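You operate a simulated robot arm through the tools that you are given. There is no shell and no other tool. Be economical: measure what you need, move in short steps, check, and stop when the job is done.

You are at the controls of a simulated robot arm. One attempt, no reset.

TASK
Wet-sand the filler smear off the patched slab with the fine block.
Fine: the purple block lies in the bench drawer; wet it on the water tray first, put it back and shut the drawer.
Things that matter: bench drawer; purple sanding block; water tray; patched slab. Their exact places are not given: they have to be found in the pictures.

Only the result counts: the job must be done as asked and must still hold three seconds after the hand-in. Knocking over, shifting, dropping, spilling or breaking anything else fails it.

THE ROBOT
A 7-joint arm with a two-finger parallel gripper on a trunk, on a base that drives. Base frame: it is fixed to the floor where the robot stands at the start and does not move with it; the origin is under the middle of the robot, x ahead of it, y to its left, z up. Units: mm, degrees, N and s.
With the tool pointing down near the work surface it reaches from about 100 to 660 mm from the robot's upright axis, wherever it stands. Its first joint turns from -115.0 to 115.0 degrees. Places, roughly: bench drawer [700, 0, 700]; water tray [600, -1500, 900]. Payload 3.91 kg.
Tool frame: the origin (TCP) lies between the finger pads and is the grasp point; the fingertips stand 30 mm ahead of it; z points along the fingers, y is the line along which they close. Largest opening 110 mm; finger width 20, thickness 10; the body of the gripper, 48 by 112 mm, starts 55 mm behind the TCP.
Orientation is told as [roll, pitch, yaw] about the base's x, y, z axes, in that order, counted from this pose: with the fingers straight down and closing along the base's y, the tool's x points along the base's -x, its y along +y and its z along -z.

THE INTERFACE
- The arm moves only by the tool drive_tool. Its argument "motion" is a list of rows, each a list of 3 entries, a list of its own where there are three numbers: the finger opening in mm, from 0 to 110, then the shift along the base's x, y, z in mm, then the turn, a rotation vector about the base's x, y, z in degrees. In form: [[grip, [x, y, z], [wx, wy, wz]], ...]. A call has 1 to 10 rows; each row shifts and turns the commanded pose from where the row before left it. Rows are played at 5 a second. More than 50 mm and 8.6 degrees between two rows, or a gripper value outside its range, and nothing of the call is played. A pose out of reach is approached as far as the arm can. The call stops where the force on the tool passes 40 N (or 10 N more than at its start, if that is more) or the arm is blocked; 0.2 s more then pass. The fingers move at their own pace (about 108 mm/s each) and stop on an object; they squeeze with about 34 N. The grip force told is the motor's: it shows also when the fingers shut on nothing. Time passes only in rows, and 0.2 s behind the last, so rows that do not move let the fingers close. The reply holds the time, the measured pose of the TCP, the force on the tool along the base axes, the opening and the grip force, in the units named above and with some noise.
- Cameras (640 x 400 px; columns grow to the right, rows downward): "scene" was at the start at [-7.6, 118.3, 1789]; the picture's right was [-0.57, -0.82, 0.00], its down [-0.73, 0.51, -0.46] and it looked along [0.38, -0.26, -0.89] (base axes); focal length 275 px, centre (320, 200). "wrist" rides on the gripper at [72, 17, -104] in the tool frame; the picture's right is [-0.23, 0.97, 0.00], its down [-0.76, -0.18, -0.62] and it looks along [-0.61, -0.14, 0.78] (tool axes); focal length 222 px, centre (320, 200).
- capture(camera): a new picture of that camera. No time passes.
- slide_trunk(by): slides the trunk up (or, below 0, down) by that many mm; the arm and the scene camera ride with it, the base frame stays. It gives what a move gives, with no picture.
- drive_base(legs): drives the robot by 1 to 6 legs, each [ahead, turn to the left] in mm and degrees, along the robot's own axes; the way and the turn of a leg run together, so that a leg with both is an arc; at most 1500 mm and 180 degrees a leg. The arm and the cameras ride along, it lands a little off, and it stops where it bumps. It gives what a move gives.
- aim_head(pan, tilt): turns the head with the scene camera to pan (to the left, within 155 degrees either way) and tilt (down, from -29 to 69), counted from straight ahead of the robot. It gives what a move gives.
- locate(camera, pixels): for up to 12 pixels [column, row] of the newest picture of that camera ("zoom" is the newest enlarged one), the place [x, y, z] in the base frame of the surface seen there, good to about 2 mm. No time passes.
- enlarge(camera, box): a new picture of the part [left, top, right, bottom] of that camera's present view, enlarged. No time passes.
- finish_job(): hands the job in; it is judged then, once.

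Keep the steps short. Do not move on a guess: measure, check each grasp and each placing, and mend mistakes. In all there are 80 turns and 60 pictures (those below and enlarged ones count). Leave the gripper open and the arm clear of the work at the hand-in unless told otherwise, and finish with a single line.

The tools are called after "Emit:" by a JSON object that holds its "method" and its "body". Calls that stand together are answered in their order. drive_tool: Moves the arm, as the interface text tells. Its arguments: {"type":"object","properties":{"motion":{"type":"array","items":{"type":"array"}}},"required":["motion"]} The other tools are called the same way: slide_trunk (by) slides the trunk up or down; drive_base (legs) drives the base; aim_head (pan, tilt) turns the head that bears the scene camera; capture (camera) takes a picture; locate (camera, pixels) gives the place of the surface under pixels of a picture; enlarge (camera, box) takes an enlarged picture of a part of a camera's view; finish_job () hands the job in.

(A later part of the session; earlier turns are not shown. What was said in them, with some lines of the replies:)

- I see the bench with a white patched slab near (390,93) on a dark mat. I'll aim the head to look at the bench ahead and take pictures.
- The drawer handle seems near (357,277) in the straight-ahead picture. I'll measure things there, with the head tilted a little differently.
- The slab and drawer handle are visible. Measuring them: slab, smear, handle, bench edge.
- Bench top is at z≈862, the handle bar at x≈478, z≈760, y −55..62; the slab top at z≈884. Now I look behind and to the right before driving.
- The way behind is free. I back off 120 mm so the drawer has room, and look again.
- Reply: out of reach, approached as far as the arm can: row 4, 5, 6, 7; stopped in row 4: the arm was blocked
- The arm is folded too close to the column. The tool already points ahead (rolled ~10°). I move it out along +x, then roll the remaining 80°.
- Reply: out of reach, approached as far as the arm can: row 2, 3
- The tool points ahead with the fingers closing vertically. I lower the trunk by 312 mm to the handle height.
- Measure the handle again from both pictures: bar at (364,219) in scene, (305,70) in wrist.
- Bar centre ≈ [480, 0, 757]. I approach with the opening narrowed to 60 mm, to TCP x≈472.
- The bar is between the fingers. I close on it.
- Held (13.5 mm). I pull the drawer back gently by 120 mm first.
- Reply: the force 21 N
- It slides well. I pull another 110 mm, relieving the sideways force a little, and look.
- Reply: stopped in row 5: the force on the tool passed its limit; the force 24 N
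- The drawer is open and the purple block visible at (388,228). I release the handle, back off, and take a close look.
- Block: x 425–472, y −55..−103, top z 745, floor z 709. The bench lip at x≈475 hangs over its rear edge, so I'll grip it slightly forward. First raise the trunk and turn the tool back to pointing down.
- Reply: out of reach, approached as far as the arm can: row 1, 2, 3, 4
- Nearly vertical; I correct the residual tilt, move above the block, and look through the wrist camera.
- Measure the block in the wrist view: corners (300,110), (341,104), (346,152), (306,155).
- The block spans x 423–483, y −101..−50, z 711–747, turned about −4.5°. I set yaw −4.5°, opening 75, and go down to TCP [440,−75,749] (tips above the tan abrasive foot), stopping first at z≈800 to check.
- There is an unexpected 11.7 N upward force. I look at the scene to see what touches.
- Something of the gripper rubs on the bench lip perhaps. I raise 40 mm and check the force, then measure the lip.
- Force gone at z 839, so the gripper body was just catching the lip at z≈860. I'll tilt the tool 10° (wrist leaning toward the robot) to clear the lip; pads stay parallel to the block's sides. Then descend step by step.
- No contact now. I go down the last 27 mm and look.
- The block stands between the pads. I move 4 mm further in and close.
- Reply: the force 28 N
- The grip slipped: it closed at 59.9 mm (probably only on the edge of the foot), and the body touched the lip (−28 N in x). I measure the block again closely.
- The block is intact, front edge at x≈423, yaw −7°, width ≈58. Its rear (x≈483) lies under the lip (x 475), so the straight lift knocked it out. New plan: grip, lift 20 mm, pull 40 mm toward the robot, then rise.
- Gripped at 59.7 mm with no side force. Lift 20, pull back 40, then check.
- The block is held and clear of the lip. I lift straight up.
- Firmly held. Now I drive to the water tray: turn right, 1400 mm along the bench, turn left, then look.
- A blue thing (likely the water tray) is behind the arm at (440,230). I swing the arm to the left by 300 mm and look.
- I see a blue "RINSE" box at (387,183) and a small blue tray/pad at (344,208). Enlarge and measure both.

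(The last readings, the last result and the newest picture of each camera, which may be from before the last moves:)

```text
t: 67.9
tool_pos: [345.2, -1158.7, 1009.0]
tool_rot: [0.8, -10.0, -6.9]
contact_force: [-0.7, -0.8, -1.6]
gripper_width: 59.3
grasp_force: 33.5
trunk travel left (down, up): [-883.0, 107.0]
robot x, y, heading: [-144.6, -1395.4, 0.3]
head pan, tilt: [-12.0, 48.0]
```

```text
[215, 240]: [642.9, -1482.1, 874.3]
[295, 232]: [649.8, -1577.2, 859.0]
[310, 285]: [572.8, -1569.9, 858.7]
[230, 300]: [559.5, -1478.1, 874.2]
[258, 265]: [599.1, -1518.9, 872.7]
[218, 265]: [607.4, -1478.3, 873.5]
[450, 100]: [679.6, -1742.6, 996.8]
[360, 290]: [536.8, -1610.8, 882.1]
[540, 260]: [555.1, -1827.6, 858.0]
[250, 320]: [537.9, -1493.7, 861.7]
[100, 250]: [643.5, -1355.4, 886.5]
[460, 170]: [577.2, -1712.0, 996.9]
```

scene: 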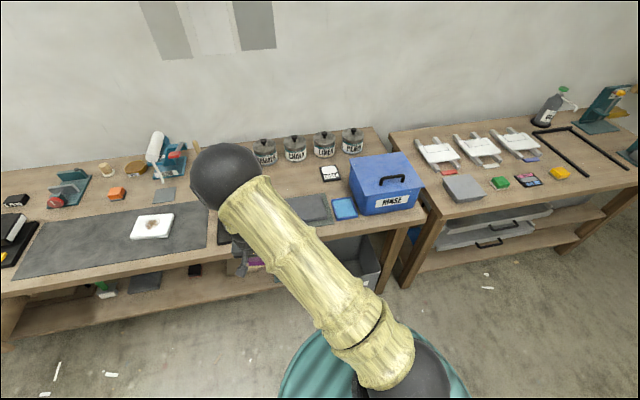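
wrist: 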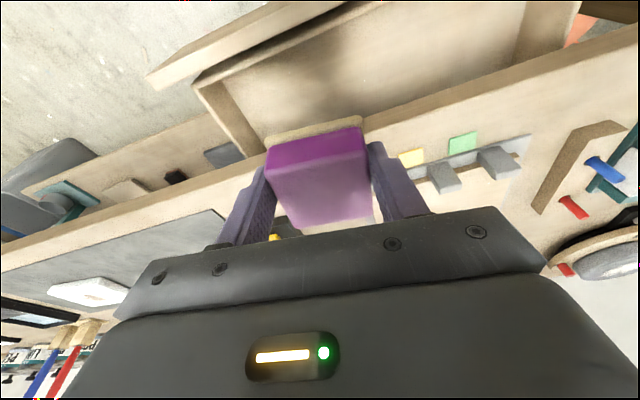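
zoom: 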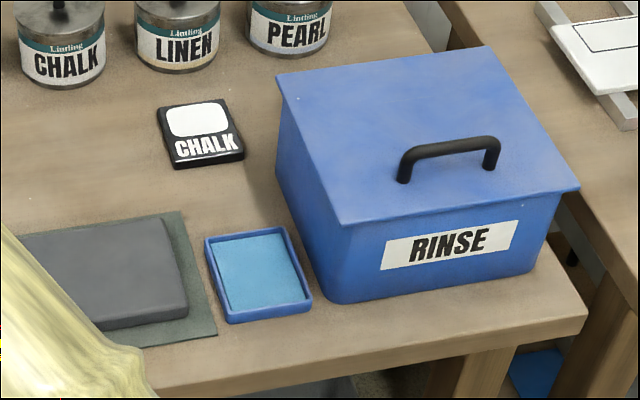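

The water tray is the small blue tray, centre ≈(599,−1517), water at z≈873. I check the box's near edge and the bin below before driving closer.

Emit:
{"method": "locate", "body": {"camera": "zoom", "pixels": [[280, 82], [300, 130], [325, 190], [340, 220], [285, 170], [312, 250], [285, 240], [297, 285], [240, 315], [212, 250], [222, 245], [300, 295]]}}

Emit:
{"method": "locate", "body": {"camera": "scene", "pixels": [[370, 260], [360, 280], [340, 240], [330, 262], [378, 285], [405, 280], [300, 330], [380, 240], [345, 282]]}}

```text
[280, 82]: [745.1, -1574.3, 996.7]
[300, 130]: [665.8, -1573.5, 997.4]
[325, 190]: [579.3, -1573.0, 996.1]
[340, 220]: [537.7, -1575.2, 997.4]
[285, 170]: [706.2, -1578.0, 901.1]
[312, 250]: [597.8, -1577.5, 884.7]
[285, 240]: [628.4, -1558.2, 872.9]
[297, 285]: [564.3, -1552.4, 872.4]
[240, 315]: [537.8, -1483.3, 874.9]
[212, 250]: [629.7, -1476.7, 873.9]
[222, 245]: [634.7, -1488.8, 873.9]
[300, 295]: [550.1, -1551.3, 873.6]
```

```text
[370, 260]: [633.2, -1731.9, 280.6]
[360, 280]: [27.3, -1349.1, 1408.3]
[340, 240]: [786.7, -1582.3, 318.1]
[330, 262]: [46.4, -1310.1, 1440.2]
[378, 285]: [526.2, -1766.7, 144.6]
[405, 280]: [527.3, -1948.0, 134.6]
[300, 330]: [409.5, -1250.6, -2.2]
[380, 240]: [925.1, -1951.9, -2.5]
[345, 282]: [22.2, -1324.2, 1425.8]
```

The box lid edge is at y −1573, so I'll turn the tool −83° about z (camera and lean toward +y, away from the box). First drive ahead 150 mm, then turn the tool.

Emit:
{"method": "drive_base", "body": {"legs": [[150, 0]]}}

Emit:
{"method": "drive_tool", "body": {"motion": [[40, [-10, -20, 5], [0, 0, -8.3]], [40, [-10, -20, 5], [0, 0, -8.3]], [40, [-10, -20, 5], [0, 0, -8.3]], [40, [-10, -20, 5], [0, 0, -8.3]], [40, [-10, -20, 5], [0, 0, -8.3]], [40, [-10, -20, 5], [0, 0, -8.3]], [40, [0, -20, 5], [0, 0, -8.3]], [40, [0, -20, 5], [0, 0, -8.3]], [40, [0, -20, 0], [0, 0, -8.3]], [40, [0, -20, 0], [0, 0, -8.3]]]}}

```text
t: 69.3
tool_pos: [494.7, -1160.0, 1008.6]
tool_rot: [0.7, -9.9, -6.8]
contact_force: [1.3, 0.1, -1.4]
gripper_width: 59.7
grasp_force: 34.3
trunk travel left (down, up): [-883.0, 107.0]
robot x, y, heading: [1.3, -1396.7, -0.2]
head pan, tilt: [-12.0, 48.0]
```

```text
t: 71.5
tool_pos: [433.9, -1361.9, 1048.8]
tool_rot: [0.6, -10.1, -90.0]
contact_force: [-0.6, 0.4, -1.5]
gripper_width: 59.5
grasp_force: 33.8
trunk travel left (down, up): [-883.0, 107.0]
robot x, y, heading: [1.1, -1395.3, 0.1]
head pan, tilt: [-12.0, 48.0]
```

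Turned fine. I move over the tray at z≈1040 and look with the wrist camera.

Emit:
{"method": "drive_tool", "body": {"motion": [[40, [32, -28.5, 0], [0, 0, -3]], [40, [32, -28.5, 0], [0, 0, 0]], [40, [32, -28.5, 0], [0, 0, 0]], [40, [32, -28.5, 0], [0, 0, 0]], [40, [32, -28.5, 0], [0, 0, 0]], [40, [0, 0, -30], [0, 0, 0]], [40, [0, 0, -30], [0, 0, 0]], [40, [0, 0, 0], [0, 0, 0]]]}}

Emit:
{"method": "capture", "body": {"camera": "wrist"}}

Emit:
{"method": "capture", "body": {"camera": "scene"}}

```text
t: 73.3
tool_pos: [594.0, -1502.4, 988.3]
tool_rot: [0.8, -10.1, -92.8]
contact_force: [-0.9, 0.1, -0.8]
gripper_width: 59.4
grasp_force: 33.8
trunk travel left (down, up): [-883.0, 107.0]
robot x, y, heading: [5.6, -1399.3, 0.3]
head pan, tilt: [-12.0, 48.0]
```

```text
27 pictures are left
```

wrist: 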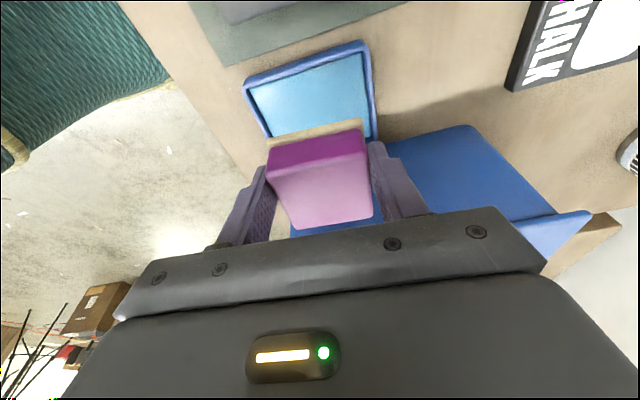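

```text
26 pictures are left
```

scene: 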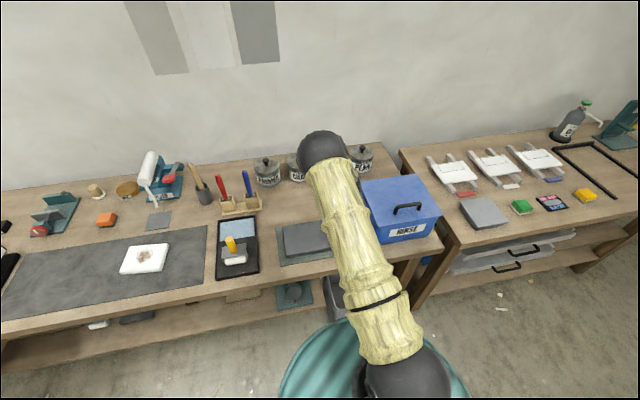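

Measure tray corners and block edges in this wrist view.

Emit:
{"method": "locate", "body": {"camera": "wrist", "pixels": [[245, 84], [366, 42], [250, 92], [361, 53], [374, 130], [368, 100], [262, 122], [320, 90], [270, 142], [361, 123], [270, 165], [360, 145]]}}

```text
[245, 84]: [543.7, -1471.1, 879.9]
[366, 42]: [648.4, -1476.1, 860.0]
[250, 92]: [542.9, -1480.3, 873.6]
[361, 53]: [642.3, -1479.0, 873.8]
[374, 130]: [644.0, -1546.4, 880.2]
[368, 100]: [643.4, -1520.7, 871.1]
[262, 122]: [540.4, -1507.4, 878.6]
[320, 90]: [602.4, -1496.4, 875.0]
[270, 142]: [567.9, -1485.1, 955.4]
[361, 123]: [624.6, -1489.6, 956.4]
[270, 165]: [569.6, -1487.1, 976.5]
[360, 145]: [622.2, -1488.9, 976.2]
```

The block foot (x 568–625, y −1487..−1547) is centred over the tray's inside. I lower 75 mm, then the rest in small steps watching the force.

Emit:
{"method": "drive_tool", "body": {"motion": [[40, [-3, -1, -25], [0, 0, 0]], [40, [0, 0, -25], [0, 0, 0]], [40, [0, 0, -20], [0, 0, 0]], [40, [0, 0, -4], [0, 0, 0]], [40, [0, 0, 0], [0, 0, 0]]]}}

Emit:
{"method": "capture", "body": {"camera": "wrist"}}

```text
t: 74.5
tool_pos: [591.2, -1503.4, 916.2]
tool_rot: [0.9, -10.0, -92.9]
contact_force: [0.5, -1.1, 8.2]
gripper_width: 59.6
grasp_force: 33.8
trunk travel left (down, up): [-883.0, 107.0]
robot x, y, heading: [0.4, -1395.5, 0.0]
head pan, tilt: [-12.0, 48.0]
```

```text
25 pictures are left
```

wrist: 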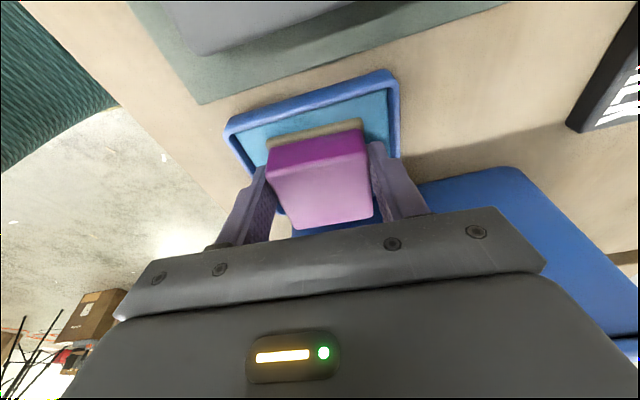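

The block's foot touches the water pad with 8 N. I press 1–2 mm more and hold for over a second, with a small stroke.

Emit:
{"method": "drive_tool", "body": {"motion": [[40, [0, 0, -1], [0, 0, 0]], [40, [0, 0, 0], [0, 0, 0]], [40, [3, 0, 0], [0, 0, 0]], [40, [0, 0, 0], [0, 0, 0]], [40, [-4, 0, 0], [0, 0, 0]], [40, [0, 0, 0], [0, 0, 0]], [40, [0, 0, 0], [0, 0, 0]], [40, [0, 0, 0], [0, 0, 0]]]}}

Emit:
{"method": "drive_tool", "body": {"motion": [[40, [0, 0, 15], [0, 0, 0]], [40, [0, 0, 30], [0, 0, 0]], [40, [0, 0, 40], [0, 0, 0]], [40, [0, 0, 40], [0, 0, 0]], [40, [0, 0, 0], [0, 0, 0]]]}}

Emit:
{"method": "capture", "body": {"camera": "wrist"}}

```text
t: 76.3
tool_pos: [589.8, -1503.1, 914.7]
tool_rot: [0.9, -10.1, -92.9]
contact_force: [6.8, -0.7, 18.8]
gripper_width: 59.6
grasp_force: 34.0
trunk travel left (down, up): [-883.0, 107.0]
robot x, y, heading: [2.4, -1395.8, 0.1]
head pan, tilt: [-12.0, 48.0]
```

```text
t: 77.5
tool_pos: [590.6, -1503.5, 1038.6]
tool_rot: [0.7, -10.1, -92.9]
contact_force: [0.2, -0.9, -0.9]
gripper_width: 59.3
grasp_force: 34.2
trunk travel left (down, up): [-883.0, 107.0]
robot x, y, heading: [4.5, -1393.5, 0.1]
head pan, tilt: [-12.0, 48.0]
```

```text
24 pictures are left
```

wrist: 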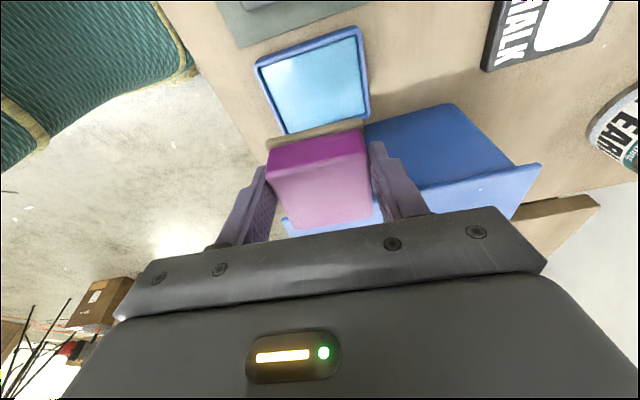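

The foot is now visibly darker (wet). I retract the arm, turn the tool back to yaw −7, then drive to the slab.

Emit:
{"method": "drive_tool", "body": {"motion": [[40, [-35, 30, 0], [0, 0, 0]], [40, [-35, 30, 0], [0, 0, 8.3]], [40, [-35, 30, 0], [0, 0, 8.3]], [40, [-35, 30, 0], [0, 0, 8.3]], [40, [-20, 10, 0], [0, 0, 8.3]], [40, [0, 0, 0], [0, 0, 8.3]], [40, [0, 0, 0], [0, 0, 8.3]], [40, [0, 0, 0], [0, 0, 8.3]], [40, [0, 0, 0], [0, 0, 8.3]], [40, [0, 0, 0], [0, 0, 8.3]]]}}

Emit:
{"method": "drive_tool", "body": {"motion": [[40, [0, 0, 0], [0, 0, 8.3]], [40, [0, 0, 0], [0, 0, 5]], [40, [0, 0, 0], [0, 0, 0]]]}}

Emit:
{"method": "drive_base", "body": {"legs": [[0, 90], [690, 0], [0, -90]]}}

Emit:
{"method": "aim_head", "body": {"pan": 0, "tilt": 50}}

Emit:
{"method": "capture", "body": {"camera": "scene"}}

```text
t: 79.7
tool_pos: [430.2, -1373.2, 1038.9]
tool_rot: [0.7, -10.0, -18.0]
contact_force: [-0.4, -0.1, -0.7]
gripper_width: 59.6
grasp_force: 33.9
trunk travel left (down, up): [-883.0, 107.0]
robot x, y, heading: [1.6, -1394.1, 0.1]
head pan, tilt: [-12.0, 48.0]
```

```text
t: 80.5
tool_pos: [430.3, -1373.2, 1039.3]
tool_rot: [0.8, -9.9, -4.8]
contact_force: [0.5, 0.6, -1.4]
gripper_width: 59.6
grasp_force: 34.3
trunk travel left (down, up): [-883.0, 107.0]
robot x, y, heading: [0.3, -1397.7, 0.3]
head pan, tilt: [-12.0, 48.0]
```

```text
t: 92.0
tool_pos: [432.2, -704.1, 1039.7]
tool_rot: [0.8, -10.0, -6.9]
contact_force: [0.5, -0.1, -1.5]
gripper_width: 59.6
grasp_force: 33.4
trunk travel left (down, up): [-883.0, 107.0]
robot x, y, heading: [7.5, -711.9, -2.4]
head pan, tilt: [-12.0, 48.0]
```

```text
t: 92.7
tool_pos: [431.3, -704.4, 1039.3]
tool_rot: [0.8, -10.0, -6.9]
contact_force: [-0.3, 0.2, -0.6]
gripper_width: 59.7
grasp_force: 34.3
trunk travel left (down, up): [-883.0, 107.0]
robot x, y, heading: [7.1, -715.7, -1.9]
head pan, tilt: [0.0, 50.0]
```

```text
23 pictures are left
```

scene: 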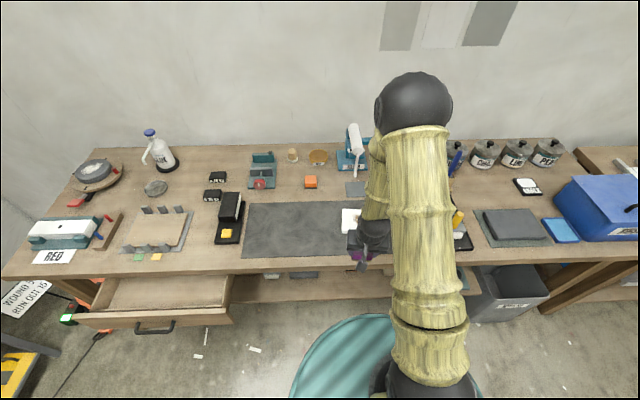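

I drive 70 mm closer so the smear comes within reach, then look with the wrist camera.

Emit:
{"method": "drive_base", "body": {"legs": [[70, 0]]}}

Emit:
{"method": "drive_tool", "body": {"motion": [[40, [10, -10, 0], [0, 0, 3.5]], [40, [10, -10, 0], [0, 0, 3.5]], [40, [0, -10, 0], [0, 0, 0]]]}}

Emit:
{"method": "capture", "body": {"camera": "wrist"}}

```text
t: 93.7
tool_pos: [500.8, -707.4, 1038.9]
tool_rot: [0.8, -9.9, -6.9]
contact_force: [0.6, 0.5, -1.4]
gripper_width: 59.5
grasp_force: 34.4
trunk travel left (down, up): [-883.0, 107.0]
robot x, y, heading: [72.1, -713.8, -2.0]
head pan, tilt: [0.0, 50.0]
```

```text
t: 94.5
tool_pos: [519.7, -738.4, 1039.5]
tool_rot: [0.8, -10.1, 0.1]
contact_force: [0.9, 0.5, -1.1]
gripper_width: 59.4
grasp_force: 34.2
trunk travel left (down, up): [-883.0, 107.0]
robot x, y, heading: [73.3, -716.6, -2.2]
head pan, tilt: [0.0, 50.0]
```

```text
22 pictures are left
```

wrist: 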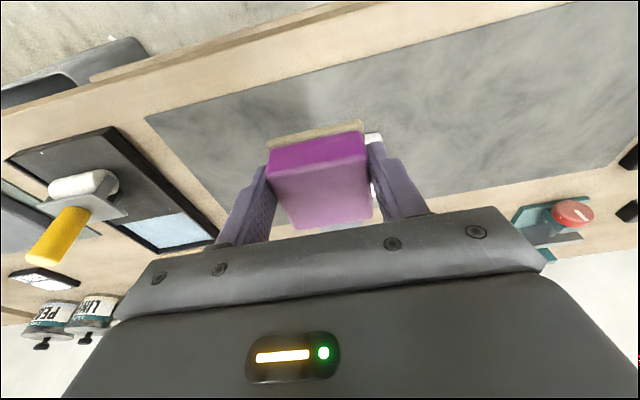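

The smear is centred at ≈(657,−739) and the slab is yawed ≈−5.5°. I align, move over the slab, and lower to about 15 mm above its surface.

Emit:
{"method": "drive_tool", "body": {"motion": [[40, [40, 0, 0], [0, 0, -5.5]], [40, [40, 0, 0], [0, 0, 0]], [40, [43, 0, -20], [0, 0, 0]], [40, [0, 0, -35], [0, 0, 0]], [40, [0, 0, -35], [0, 0, 0]], [40, [0, 0, -10], [0, 0, 0]], [40, [0, 0, 0], [0, 0, 0]]]}}

Emit:
{"method": "capture", "body": {"camera": "wrist"}}

Emit:
{"method": "capture", "body": {"camera": "scene"}}

```text
t: 96.1
tool_pos: [642.6, -735.8, 939.1]
tool_rot: [0.8, -10.0, -5.4]
contact_force: [0.3, -0.6, -0.9]
gripper_width: 59.6
grasp_force: 34.0
trunk travel left (down, up): [-883.0, 107.0]
robot x, y, heading: [72.2, -714.5, -2.1]
head pan, tilt: [0.0, 50.0]
```

```text
21 pictures are left
```

wrist: 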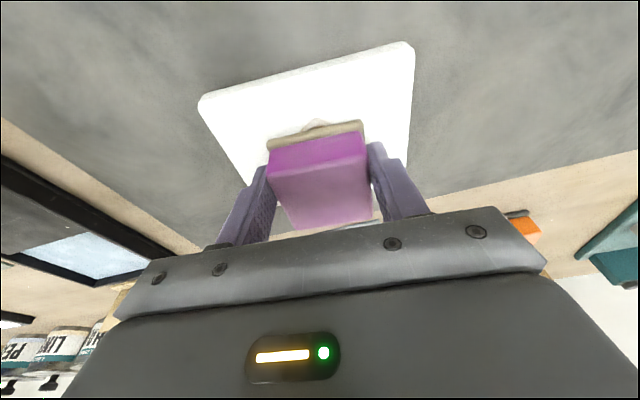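

```text
20 pictures are left
```

scene: 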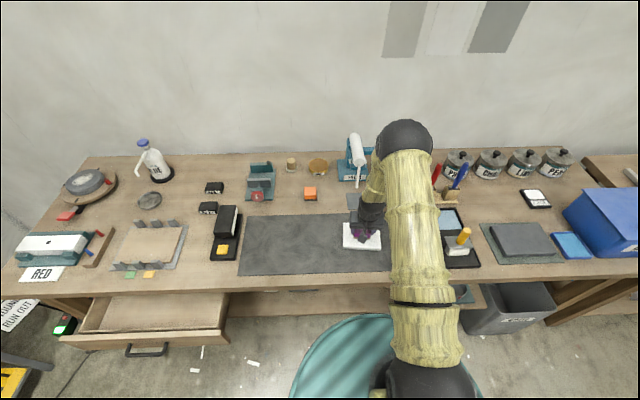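

The block hovers over the smear (a bit of smear peeks out at (315,123)). Measure slab corners and smear.

Emit:
{"method": "locate", "body": {"camera": "wrist", "pixels": [[204, 100], [408, 48], [404, 160], [232, 165], [315, 122], [303, 128], [330, 122], [270, 148], [362, 126]]}}

```text
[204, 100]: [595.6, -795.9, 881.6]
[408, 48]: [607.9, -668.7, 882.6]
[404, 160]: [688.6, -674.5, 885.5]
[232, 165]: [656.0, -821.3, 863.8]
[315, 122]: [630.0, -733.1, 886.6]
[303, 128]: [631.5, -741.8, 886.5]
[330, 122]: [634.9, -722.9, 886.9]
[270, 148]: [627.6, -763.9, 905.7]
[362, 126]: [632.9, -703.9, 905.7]
```

The block footprint (x 627–688, y −764..−704) matches the smear. I lower to light contact.

Emit:
{"method": "drive_tool", "body": {"motion": [[40, [0, 0, -6], [0, 0, 0]], [40, [0, 0, -4], [0, 0, 0]], [40, [0, 0, -2], [0, 0, 0]], [40, [0, 0, 0], [0, 0, 0]]]}}

```text
t: 97.1
tool_pos: [642.1, -736.1, 927.2]
tool_rot: [0.8, -10.1, -5.4]
contact_force: [0.0, -0.2, 0.8]
gripper_width: 59.4
grasp_force: 33.9
trunk travel left (down, up): [-883.0, 107.0]
robot x, y, heading: [74.0, -712.5, -1.9]
head pan, tilt: [0.0, 50.0]
```

Emit:
{"method": "drive_tool", "body": {"motion": [[40, [0, 0, -1], [0, 0, 0]], [40, [0, 0, -1], [0, 0, 0]], [40, [0, 0, 0], [0, 0, 0]]]}}

```text
t: 97.9
tool_pos: [642.9, -736.5, 926.1]
tool_rot: [0.8, -10.3, -5.4]
contact_force: [-1.3, -0.4, 13.4]
gripper_width: 59.6
grasp_force: 34.6
trunk travel left (down, up): [-883.0, 107.0]
robot x, y, heading: [69.5, -715.7, -1.8]
head pan, tilt: [0.0, 50.0]
```

13 N pressure. I make gentle strokes ±18 mm along y and watch the force.

Emit:
{"method": "drive_tool", "body": {"motion": [[40, [0, 9, 0], [0, 0, 0]], [40, [0, 9, 0], [0, 0, 0]], [40, [0, -12, 0], [0, 0, 0]], [40, [0, -12, 0], [0, 0, 0]], [40, [0, -12, 0], [0, 0, 0]], [40, [0, 12, 0], [0, 0, 0]], [40, [0, 12, 0], [0, 0, 0]], [40, [0, -6, 0], [0, 0, 0]]]}}

Emit:
{"method": "capture", "body": {"camera": "wrist"}}

```text
t: 99.7
tool_pos: [641.6, -732.5, 927.1]
tool_rot: [0.8, -10.1, -5.2]
contact_force: [0.2, 8.8, 19.5]
gripper_width: 59.3
grasp_force: 34.0
trunk travel left (down, up): [-883.0, 107.0]
robot x, y, heading: [76.5, -717.6, -2.1]
head pan, tilt: [0.0, 50.0]
```

```text
19 pictures are left
```

wrist: 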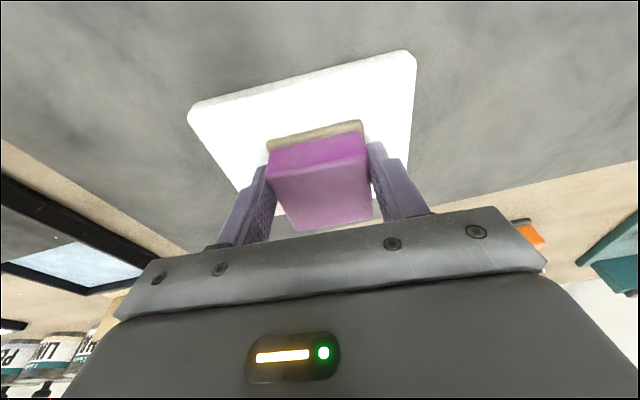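

The smear near the front edge is gone from view. Check that the slab hasn't moved: corners (190,106), (408,57).

Emit:
{"method": "locate", "body": {"camera": "wrist", "pixels": [[194, 107], [409, 56], [405, 165]]}}

Emit:
{"method": "drive_tool", "body": {"motion": [[40, [-8, -6, 0], [0, 0, 0]], [40, [0, -12, 0], [0, 0, 0]], [40, [8, 0, 0], [0, 0, 0]], [40, [8, 0, 0], [0, 0, 0]], [40, [0, 12, 0], [0, 0, 0]], [40, [0, 12, 0], [0, 0, 0]], [40, [-8, 0, 0], [0, 0, 0]], [40, [-8, 0, 0], [0, 0, 0]], [40, [8, -6, 0], [0, 0, 0]], [40, [0, 0, 0], [0, 0, 0]]]}}

```text
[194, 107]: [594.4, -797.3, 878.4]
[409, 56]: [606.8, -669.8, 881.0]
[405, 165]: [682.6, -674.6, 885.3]
```

```text
t: 101.9
tool_pos: [643.0, -738.0, 926.6]
tool_rot: [0.8, -10.1, -5.4]
contact_force: [-4.9, 2.0, 9.9]
gripper_width: 59.3
grasp_force: 33.7
trunk travel left (down, up): [-883.0, 107.0]
robot x, y, heading: [70.5, -714.0, -1.9]
head pan, tilt: [0.0, 50.0]
```

The slab hasn't shifted. I lift and pull back to see how much smear is left.

Emit:
{"method": "drive_tool", "body": {"motion": [[40, [0, 0, 15], [0, 0, 0]], [40, [0, 0, 35], [0, 0, 0]], [40, [0, 0, 40], [0, 0, 0]], [40, [-40, 20, 20], [0, 0, 0]], [40, [-40, 25, 0], [0, 0, 0]], [40, [-40, 25, 0], [0, 0, 0]], [40, [-20, 40, 0], [0, 0, 0]]]}}

Emit:
{"method": "aim_head", "body": {"pan": -10, "tilt": 55}}

Emit:
{"method": "capture", "body": {"camera": "scene"}}

```text
t: 103.5
tool_pos: [499.9, -626.5, 1034.0]
tool_rot: [0.6, -10.0, -5.3]
contact_force: [-0.3, 1.1, -1.0]
gripper_width: 59.2
grasp_force: 34.2
trunk travel left (down, up): [-883.0, 107.0]
robot x, y, heading: [71.0, -713.5, -1.7]
head pan, tilt: [0.0, 50.0]
```

```text
t: 104.3
tool_pos: [500.9, -628.1, 1034.4]
tool_rot: [0.8, -10.0, -5.3]
contact_force: [-0.1, -0.4, -1.3]
gripper_width: 59.4
grasp_force: 33.9
trunk travel left (down, up): [-883.0, 107.0]
robot x, y, heading: [72.7, -716.2, -2.1]
head pan, tilt: [-10.0, 55.0]
```

```text
18 pictures are left
```

scene: 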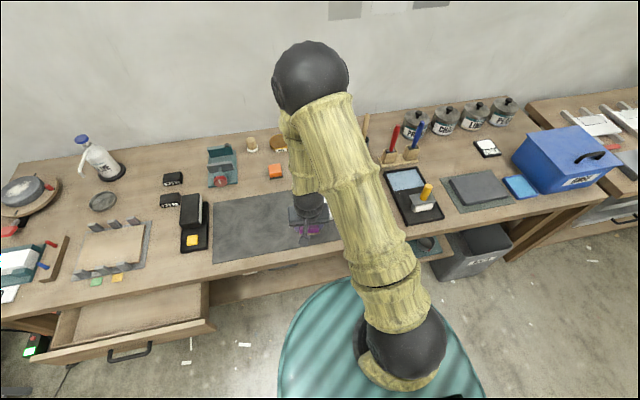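

The arm still hides the slab; the camera sits to the left, so I swing the arm to the right instead.

Emit:
{"method": "drive_tool", "body": {"motion": [[40, [-20, -40, 0], [0, 0, 0]], [40, [-20, -40, 0], [0, 0, 0]], [40, [-10, -45, 0], [0, 0, 0]], [40, [0, -45, 0], [0, 0, 0]], [40, [0, -45, 0], [0, 0, 0]], [40, [0, -45, 0], [0, 0, 0]], [40, [0, -45, 0], [0, 0, 0]], [40, [0, -45, 0], [0, 0, 0]]]}}

Emit:
{"method": "enlarge", "body": {"camera": "scene", "box": [240, 150, 440, 275]}}

```text
t: 106.1
tool_pos: [451.4, -979.9, 1034.9]
tool_rot: [0.7, -9.9, -5.4]
contact_force: [-0.6, -0.5, -0.9]
gripper_width: 59.6
grasp_force: 34.3
trunk travel left (down, up): [-883.0, 107.0]
robot x, y, heading: [69.7, -716.9, -2.2]
head pan, tilt: [-10.0, 55.0]
```

```text
3.20 times, centred on (340, 212) of scene
```

zoom: 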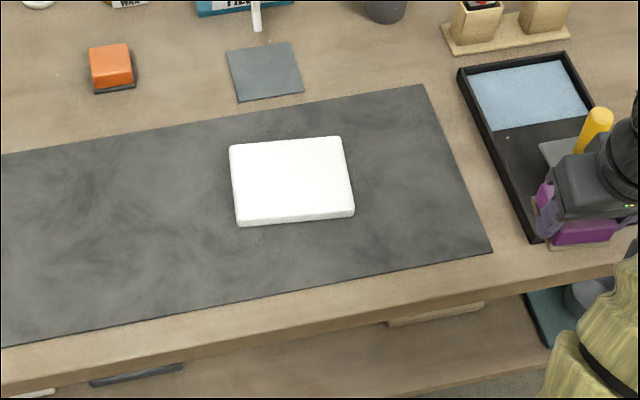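

The slab looks clean. One closer look to be sure.

Emit:
{"method": "enlarge", "body": {"camera": "scene", "box": [300, 184, 364, 224]}}

```text
10.00 times, centred on (332, 204) of scene
```

zoom: 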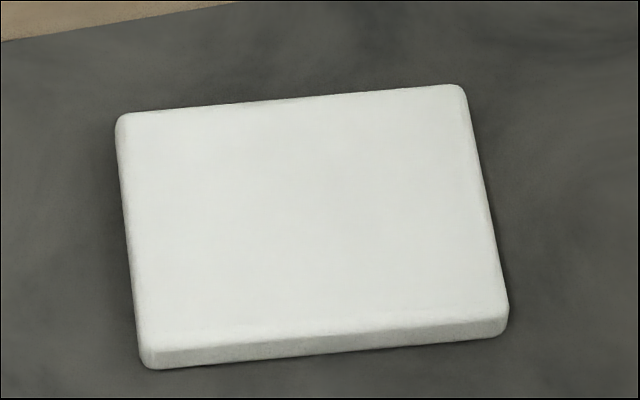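

Clean. I bring the arm back to the centre, back off 190 mm, and drive to the drawer (robot to about (−120, 0)).

Emit:
{"method": "drive_tool", "body": {"motion": [[40, [0, 45, 0], [0, 0, 0]], [40, [0, 45, 0], [0, 0, 0]], [40, [0, 45, 0], [0, 0, 0]], [40, [0, 45, 0], [0, 0, 0]], [40, [0, 45, 0], [0, 0, 0]], [40, [0, 30, 0], [0, 0, 0]]]}}

Emit:
{"method": "drive_base", "body": {"legs": [[-190, 0], [0, 92], [715, 0], [0, -90]]}}

Emit:
{"method": "aim_head", "body": {"pan": 0, "tilt": 50}}

Emit:
{"method": "capture", "body": {"camera": "scene"}}

```text
t: 107.5
tool_pos: [453.7, -719.2, 1034.3]
tool_rot: [0.7, -10.0, -5.4]
contact_force: [-1.2, 0.0, -1.0]
gripper_width: 59.3
grasp_force: 34.8
trunk travel left (down, up): [-883.0, 107.0]
robot x, y, heading: [73.7, -716.1, -1.9]
head pan, tilt: [-10.0, 55.0]
```

```text
t: 120.2
tool_pos: [259.0, 22.3, 1033.5]
tool_rot: [0.8, -10.0, -2.1]
contact_force: [-0.1, -0.9, -0.5]
gripper_width: 59.6
grasp_force: 34.1
trunk travel left (down, up): [-883.0, 107.0]
robot x, y, heading: [-120.1, 4.2, 1.4]
head pan, tilt: [-10.0, 55.0]
```

```text
t: 120.9
tool_pos: [260.7, 23.3, 1033.4]
tool_rot: [0.9, -10.1, -2.2]
contact_force: [0.4, -0.2, -2.5]
gripper_width: 59.6
grasp_force: 33.8
trunk travel left (down, up): [-883.0, 107.0]
robot x, y, heading: [-120.6, 10.1, 1.5]
head pan, tilt: [0.0, 50.0]
```

```text
15 pictures are left
```

scene: 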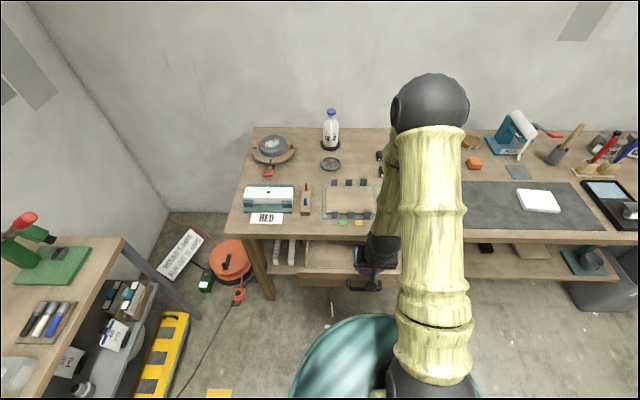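

I move above the drawer's open part to (405,−75), clear of the lip, and begin lowering.

Emit:
{"method": "drive_tool", "body": {"motion": [[40, [36, -25, 0], [0, 0, 0]], [40, [36, -25, 0], [0, 0, 0]], [40, [36, -25, 0], [0, 0, 0]], [40, [36, -23, 0], [0, 0, 0]], [40, [0, 0, -40], [0, 0, 0]], [40, [0, 0, -40], [0, 0, 0]], [40, [0, 0, -40], [0, 0, 0]], [40, [0, 0, -40], [0, 0, 0]], [40, [0, 0, 0], [0, 0, 0]]]}}

Emit:
{"method": "capture", "body": {"camera": "wrist"}}

```text
t: 122.9
tool_pos: [402.9, -72.5, 871.6]
tool_rot: [0.6, -10.0, -2.1]
contact_force: [-0.1, 1.1, -1.0]
gripper_width: 59.6
grasp_force: 34.3
trunk travel left (down, up): [-883.0, 107.0]
robot x, y, heading: [-120.2, 5.8, 1.1]
head pan, tilt: [0.0, 50.0]
```

```text
14 pictures are left
```

wrist: 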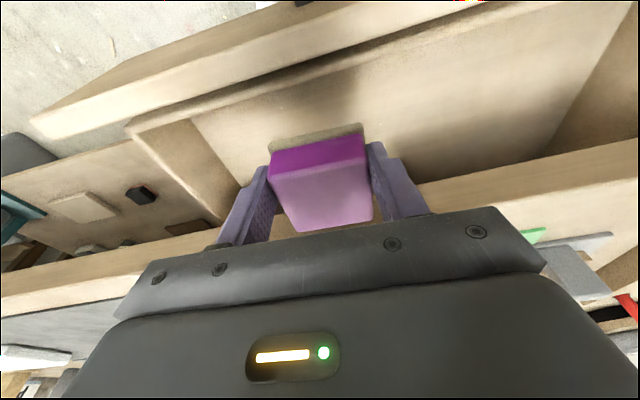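

Check the drawer front's place before going in.

Emit:
{"method": "locate", "body": {"camera": "wrist", "pixels": [[300, 60], [300, 85], [300, 100], [160, 130], [300, 115]]}}

Emit:
{"method": "drive_tool", "body": {"motion": [[40, [0, 0, -30], [0, 0, 0]], [40, [0, 0, -30], [0, 0, 0]], [40, [0, 0, -30], [0, 0, 0]], [40, [0, 0, -15], [0, 0, 0]], [40, [0, 0, 0], [0, 0, 0]]]}}

```text
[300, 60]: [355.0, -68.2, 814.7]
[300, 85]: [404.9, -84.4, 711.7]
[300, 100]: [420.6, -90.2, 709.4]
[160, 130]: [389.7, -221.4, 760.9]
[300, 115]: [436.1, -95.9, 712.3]
```

```text
t: 124.1
tool_pos: [405.4, -73.9, 767.3]
tool_rot: [0.7, -10.0, -2.1]
contact_force: [-0.6, 0.2, -1.2]
gripper_width: 59.6
grasp_force: 33.8
trunk travel left (down, up): [-883.0, 107.0]
robot x, y, heading: [-124.7, 6.1, 1.4]
head pan, tilt: [0.0, 50.0]
```

Free so far. I lower onto the drawer floor in small steps.

Emit:
{"method": "drive_tool", "body": {"motion": [[40, [0, 0, -8], [0, 0, 0]], [40, [0, 0, -3], [0, 0, 0]], [40, [0, 0, -2], [0, 0, 0]], [40, [0, 0, -2], [0, 0, 0]], [40, [0, 0, 0], [0, 0, 0]]]}}

```text
t: 125.3
tool_pos: [403.3, -74.3, 752.8]
tool_rot: [0.8, -10.0, -2.1]
contact_force: [0.2, -0.4, -0.9]
gripper_width: 59.7
grasp_force: 33.5
trunk travel left (down, up): [-883.0, 107.0]
robot x, y, heading: [-119.1, 4.6, 1.3]
head pan, tilt: [0.0, 50.0]
```

Emit:
{"method": "drive_tool", "body": {"motion": [[40, [0, 0, -1], [0, 0, 0]], [40, [0, 0, -1], [0, 0, 0]], [40, [0, 0, 0], [0, 0, 0]]]}}

```text
t: 126.1
tool_pos: [403.8, -75.0, 751.7]
tool_rot: [0.7, -10.0, -2.1]
contact_force: [-0.7, 1.0, 11.0]
gripper_width: 59.7
grasp_force: 34.6
trunk travel left (down, up): [-883.0, 107.0]
robot x, y, heading: [-119.6, 8.2, 1.3]
head pan, tilt: [0.0, 50.0]
```

It rests on the floor (11 N). I release, rise and check.

Emit:
{"method": "drive_tool", "body": {"motion": [[64, [0, 0, 1], [0, 0, 0]], [80, [0, 0, 0], [0, 0, 0]], [80, [0, 0, 0], [0, 0, 0]], [80, [0, 0, 20], [0, 0, 0]], [80, [0, 0, 30], [0, 0, 0]], [80, [0, 0, 40], [0, 0, 0]], [80, [0, 0, 40], [0, 0, 0]], [80, [-10, 0, 40], [0, 0, 0]], [80, [-20, 0, 40], [0, 0, 0]], [80, [-20, 0, 40], [0, 0, 0]]]}}

Emit:
{"method": "capture", "body": {"camera": "wrist"}}

```text
t: 128.3
tool_pos: [354.3, -75.1, 1005.7]
tool_rot: [0.8, -10.0, -2.1]
contact_force: [-0.8, -0.1, 0.8]
gripper_width: 79.9
grasp_force: 0.0
trunk travel left (down, up): [-883.0, 107.0]
robot x, y, heading: [-119.6, 11.0, 1.5]
head pan, tilt: [0.0, 50.0]
```

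```text
13 pictures are left
```

wrist: 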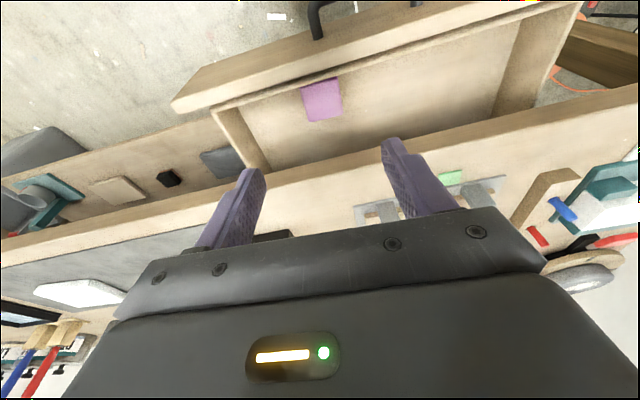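

The block stands in the drawer. To shut it I'll point the closed fingers ahead and push the drawer's front face above the handle (y≈0, z≈787). First turn the tool level at height.

Emit:
{"method": "drive_tool", "body": {"motion": [[40, [-8, 8, 5], [0, -8, 0]], [0, [-8, 8, 5], [0, -8, 0]], [0, [-8, 8, 5], [0, -8, 0]], [0, [-8, 8, 5], [0, -8, 0]], [0, [-8, 8, 5], [0, -8, 0]], [0, [-8, 8, 5], [0, -8, 0]], [0, [-8, 8, 0], [0, -8, 0]], [0, [-8, 8, 0], [0, -8, 0]], [0, [-8, 8, 0], [0, -8, 0]], [0, [-8, 8, 0], [0, -8, 0]]]}}

Emit:
{"method": "drive_tool", "body": {"motion": [[0, [0, 0, 0], [0, 0, 0]]]}}

```text
t: 130.5
tool_pos: [299.1, -0.8, 1014.7]
tool_rot: [94.8, -87.9, -94.6]
contact_force: [-0.5, 0.2, -0.3]
gripper_width: 0.0
grasp_force: 34.2
out of reach, approached as far as the arm can: row 5, 6, 8
trunk travel left (down, up): [-883.0, 107.0]
robot x, y, heading: [-121.9, 8.1, 1.4]
head pan, tilt: [0.0, 50.0]
```

```text
t: 130.9
tool_pos: [298.1, 0.7, 1016.4]
tool_rot: [91.4, -87.9, -91.1]
contact_force: [-0.4, 0.5, 0.1]
gripper_width: 0.3
grasp_force: 33.7
trunk travel left (down, up): [-883.0, 107.0]
robot x, y, heading: [-125.7, 6.3, 1.3]
head pan, tilt: [0.0, 50.0]
```

The tool is level but the tips (x≈328) are too near above the drawer. I back the base 80 mm and lower the trunk to z≈787.

Emit:
{"method": "drive_base", "body": {"legs": [[-80, 0]]}}

Emit:
{"method": "slide_trunk", "body": {"by": -229}}

Emit:
{"method": "capture", "body": {"camera": "scene"}}

```text
t: 132.0
tool_pos: [216.9, -2.1, 1015.1]
tool_rot: [92.5, -87.8, -92.1]
contact_force: [-0.2, 0.3, 0.5]
gripper_width: 0.0
grasp_force: 34.0
trunk travel left (down, up): [-883.0, 107.0]
robot x, y, heading: [-205.2, 8.5, 1.2]
head pan, tilt: [0.0, 50.0]
```

```text
t: 134.4
tool_pos: [216.6, -2.8, 785.5]
tool_rot: [90.4, -87.9, -90.2]
contact_force: [-0.1, 0.6, 0.3]
gripper_width: 0.1
grasp_force: 33.9
trunk travel left (down, up): [-654.0, 336.0]
robot x, y, heading: [-205.5, 3.8, 1.2]
head pan, tilt: [0.0, 50.0]
```

```text
12 pictures are left
```

scene: 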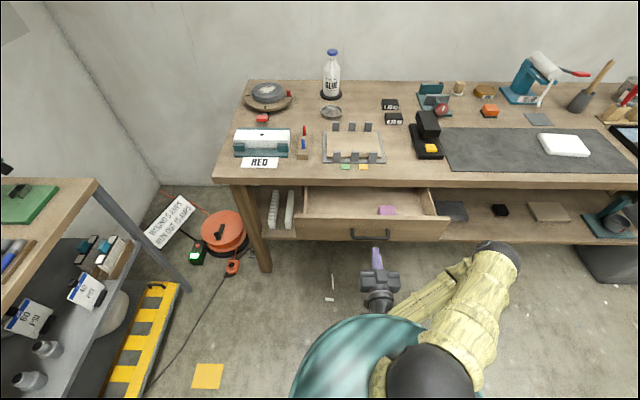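

The fingertips point at the front panel above the handle. I advance to contact and push gently.

Emit:
{"method": "drive_tool", "body": {"motion": [[0, [30, 1, 2], [0, 0, 0]], [0, [30, 1, 0], [0, 0, 0]], [0, [25, 0, 0], [0, 0, 0]], [0, [10, 0, 0], [0, 0, 0]], [0, [10, 0, 0], [0, 0, 0]], [0, [10, 0, 0], [0, 0, 0]], [0, [12, 0, 0], [0, 0, 0]], [0, [12, 0, 0], [0, 0, 0]], [0, [12, 0, 0], [0, 0, 0]]]}}

```text
t: 136.4
tool_pos: [367.5, -0.5, 789.5]
tool_rot: [90.3, -87.9, -90.2]
contact_force: [0.3, 0.8, -0.2]
gripper_width: 0.2
grasp_force: 33.7
trunk travel left (down, up): [-654.0, 336.0]
robot x, y, heading: [-203.2, 6.7, 1.3]
head pan, tilt: [0.0, 50.0]
```

It moves easily. Continue with ~100 mm in gentle steps.

Emit:
{"method": "drive_tool", "body": {"motion": [[0, [12, 0, 0], [0, 0, 0]], [0, [12, 0, 0], [0, 0, 0]], [0, [12, 0, 0], [0, 0, 0]], [0, [12, 0, 0], [0, 0, 0]], [0, [12, 0, 0], [0, 0, 0]], [0, [12, 0, 0], [0, 0, 0]], [0, [10, 0, 0], [0, 0, 0]], [0, [8, 0, 0], [0, 0, 0]], [0, [6, 0, 0], [0, 0, 0]]]}}

Emit:
{"method": "capture", "body": {"camera": "scene"}}

```text
t: 138.4
tool_pos: [464.8, -0.4, 787.0]
tool_rot: [90.9, -87.9, -90.7]
contact_force: [-0.5, 0.6, 0.0]
gripper_width: 0.2
grasp_force: 33.9
trunk travel left (down, up): [-654.0, 336.0]
robot x, y, heading: [-204.9, 7.2, 1.1]
head pan, tilt: [0.0, 50.0]
```

```text
11 pictures are left
```

scene: 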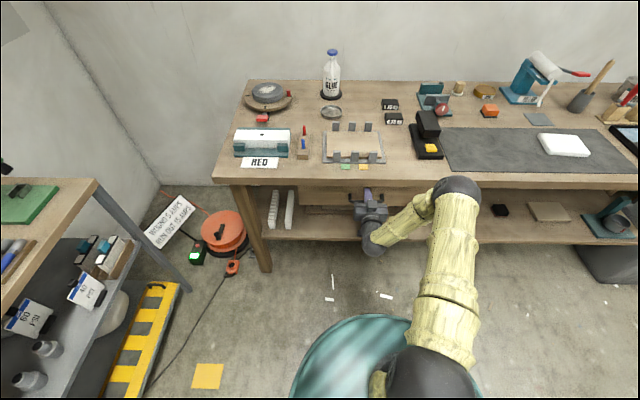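

Nearly shut. The last ~22 mm in small steps until resistance.

Emit:
{"method": "drive_tool", "body": {"motion": [[0, [5, 0, 0], [0, 0, 0]], [0, [5, 0, 0], [0, 0, 0]], [0, [4, 0, 0], [0, 0, 0]], [0, [3, 0, 0], [0, 0, 0]], [0, [3, 0, 0], [0, 0, 0]], [0, [3, 0, 0], [0, 0, 0]], [0, [2, 0, 0], [0, 0, 0]], [0, [0, 0, 0], [0, 0, 0]]]}}

```text
t: 140.2
tool_pos: [485.8, -0.7, 788.8]
tool_rot: [87.9, -87.9, -87.7]
contact_force: [-35.8, -5.6, -2.2]
gripper_width: 0.0
grasp_force: 33.7
trunk travel left (down, up): [-654.0, 336.0]
robot x, y, heading: [-203.2, 6.5, 1.2]
head pan, tilt: [0.0, 50.0]
```

Firm stop at x≈516: shut. I retreat straight back and check.

Emit:
{"method": "drive_tool", "body": {"motion": [[0, [-3, 0, 0], [0, 0, 0]], [0, [-20, 0, 0], [0, 0, 0]], [0, [-40, 0, 0], [0, 0, 0]], [0, [-40, 0, 0], [0, 0, 0]], [0, [-40, 0, 0], [0, 0, 0]], [40, [-40, 0, 0], [0, 0, 0]], [80, [-30, 0, 0], [0, 0, 0]], [80, [0, 0, 0], [0, 0, 0]]]}}

Emit:
{"method": "enlarge", "body": {"camera": "scene", "box": [280, 140, 480, 265]}}

Emit:
{"method": "locate", "body": {"camera": "zoom", "pixels": [[120, 180], [200, 190], [300, 190], [420, 180], [300, 215]]}}

```text
t: 142.0
tool_pos: [274.7, 1.7, 788.0]
tool_rot: [91.1, -88.0, -90.9]
contact_force: [0.3, -0.3, 0.0]
gripper_width: 79.7
grasp_force: 0.1
trunk travel left (down, up): [-654.0, 336.0]
robot x, y, heading: [-200.8, 3.2, 1.1]
head pan, tilt: [0.0, 50.0]
```

```text
3.20 times, centred on (380, 202) of scene
```

zoom: 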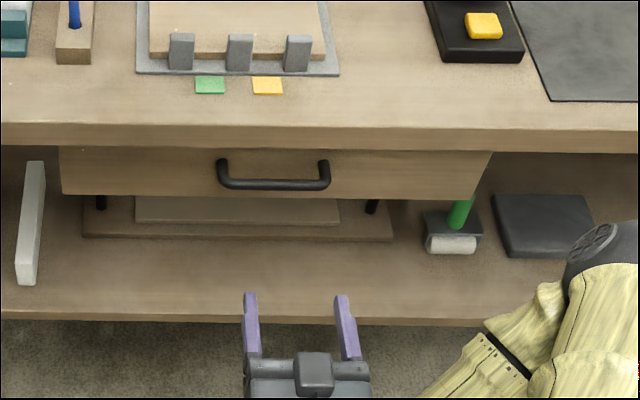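

```text
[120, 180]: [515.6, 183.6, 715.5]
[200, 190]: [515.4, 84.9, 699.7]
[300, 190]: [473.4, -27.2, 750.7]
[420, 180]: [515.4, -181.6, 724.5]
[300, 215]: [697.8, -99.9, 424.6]
```

The drawer front is back at x 515, as at the start. The gripper is open and clear, the slab is clean, and the block is in the drawer, so I hand in.

Emit:
{"method": "finish_job", "body": {}}

```text
The job is handed in.
```

The filler smear is sanded off with the wetted purple block; the block is back in the bench drawer, the drawer is shut, and the job is handed in.
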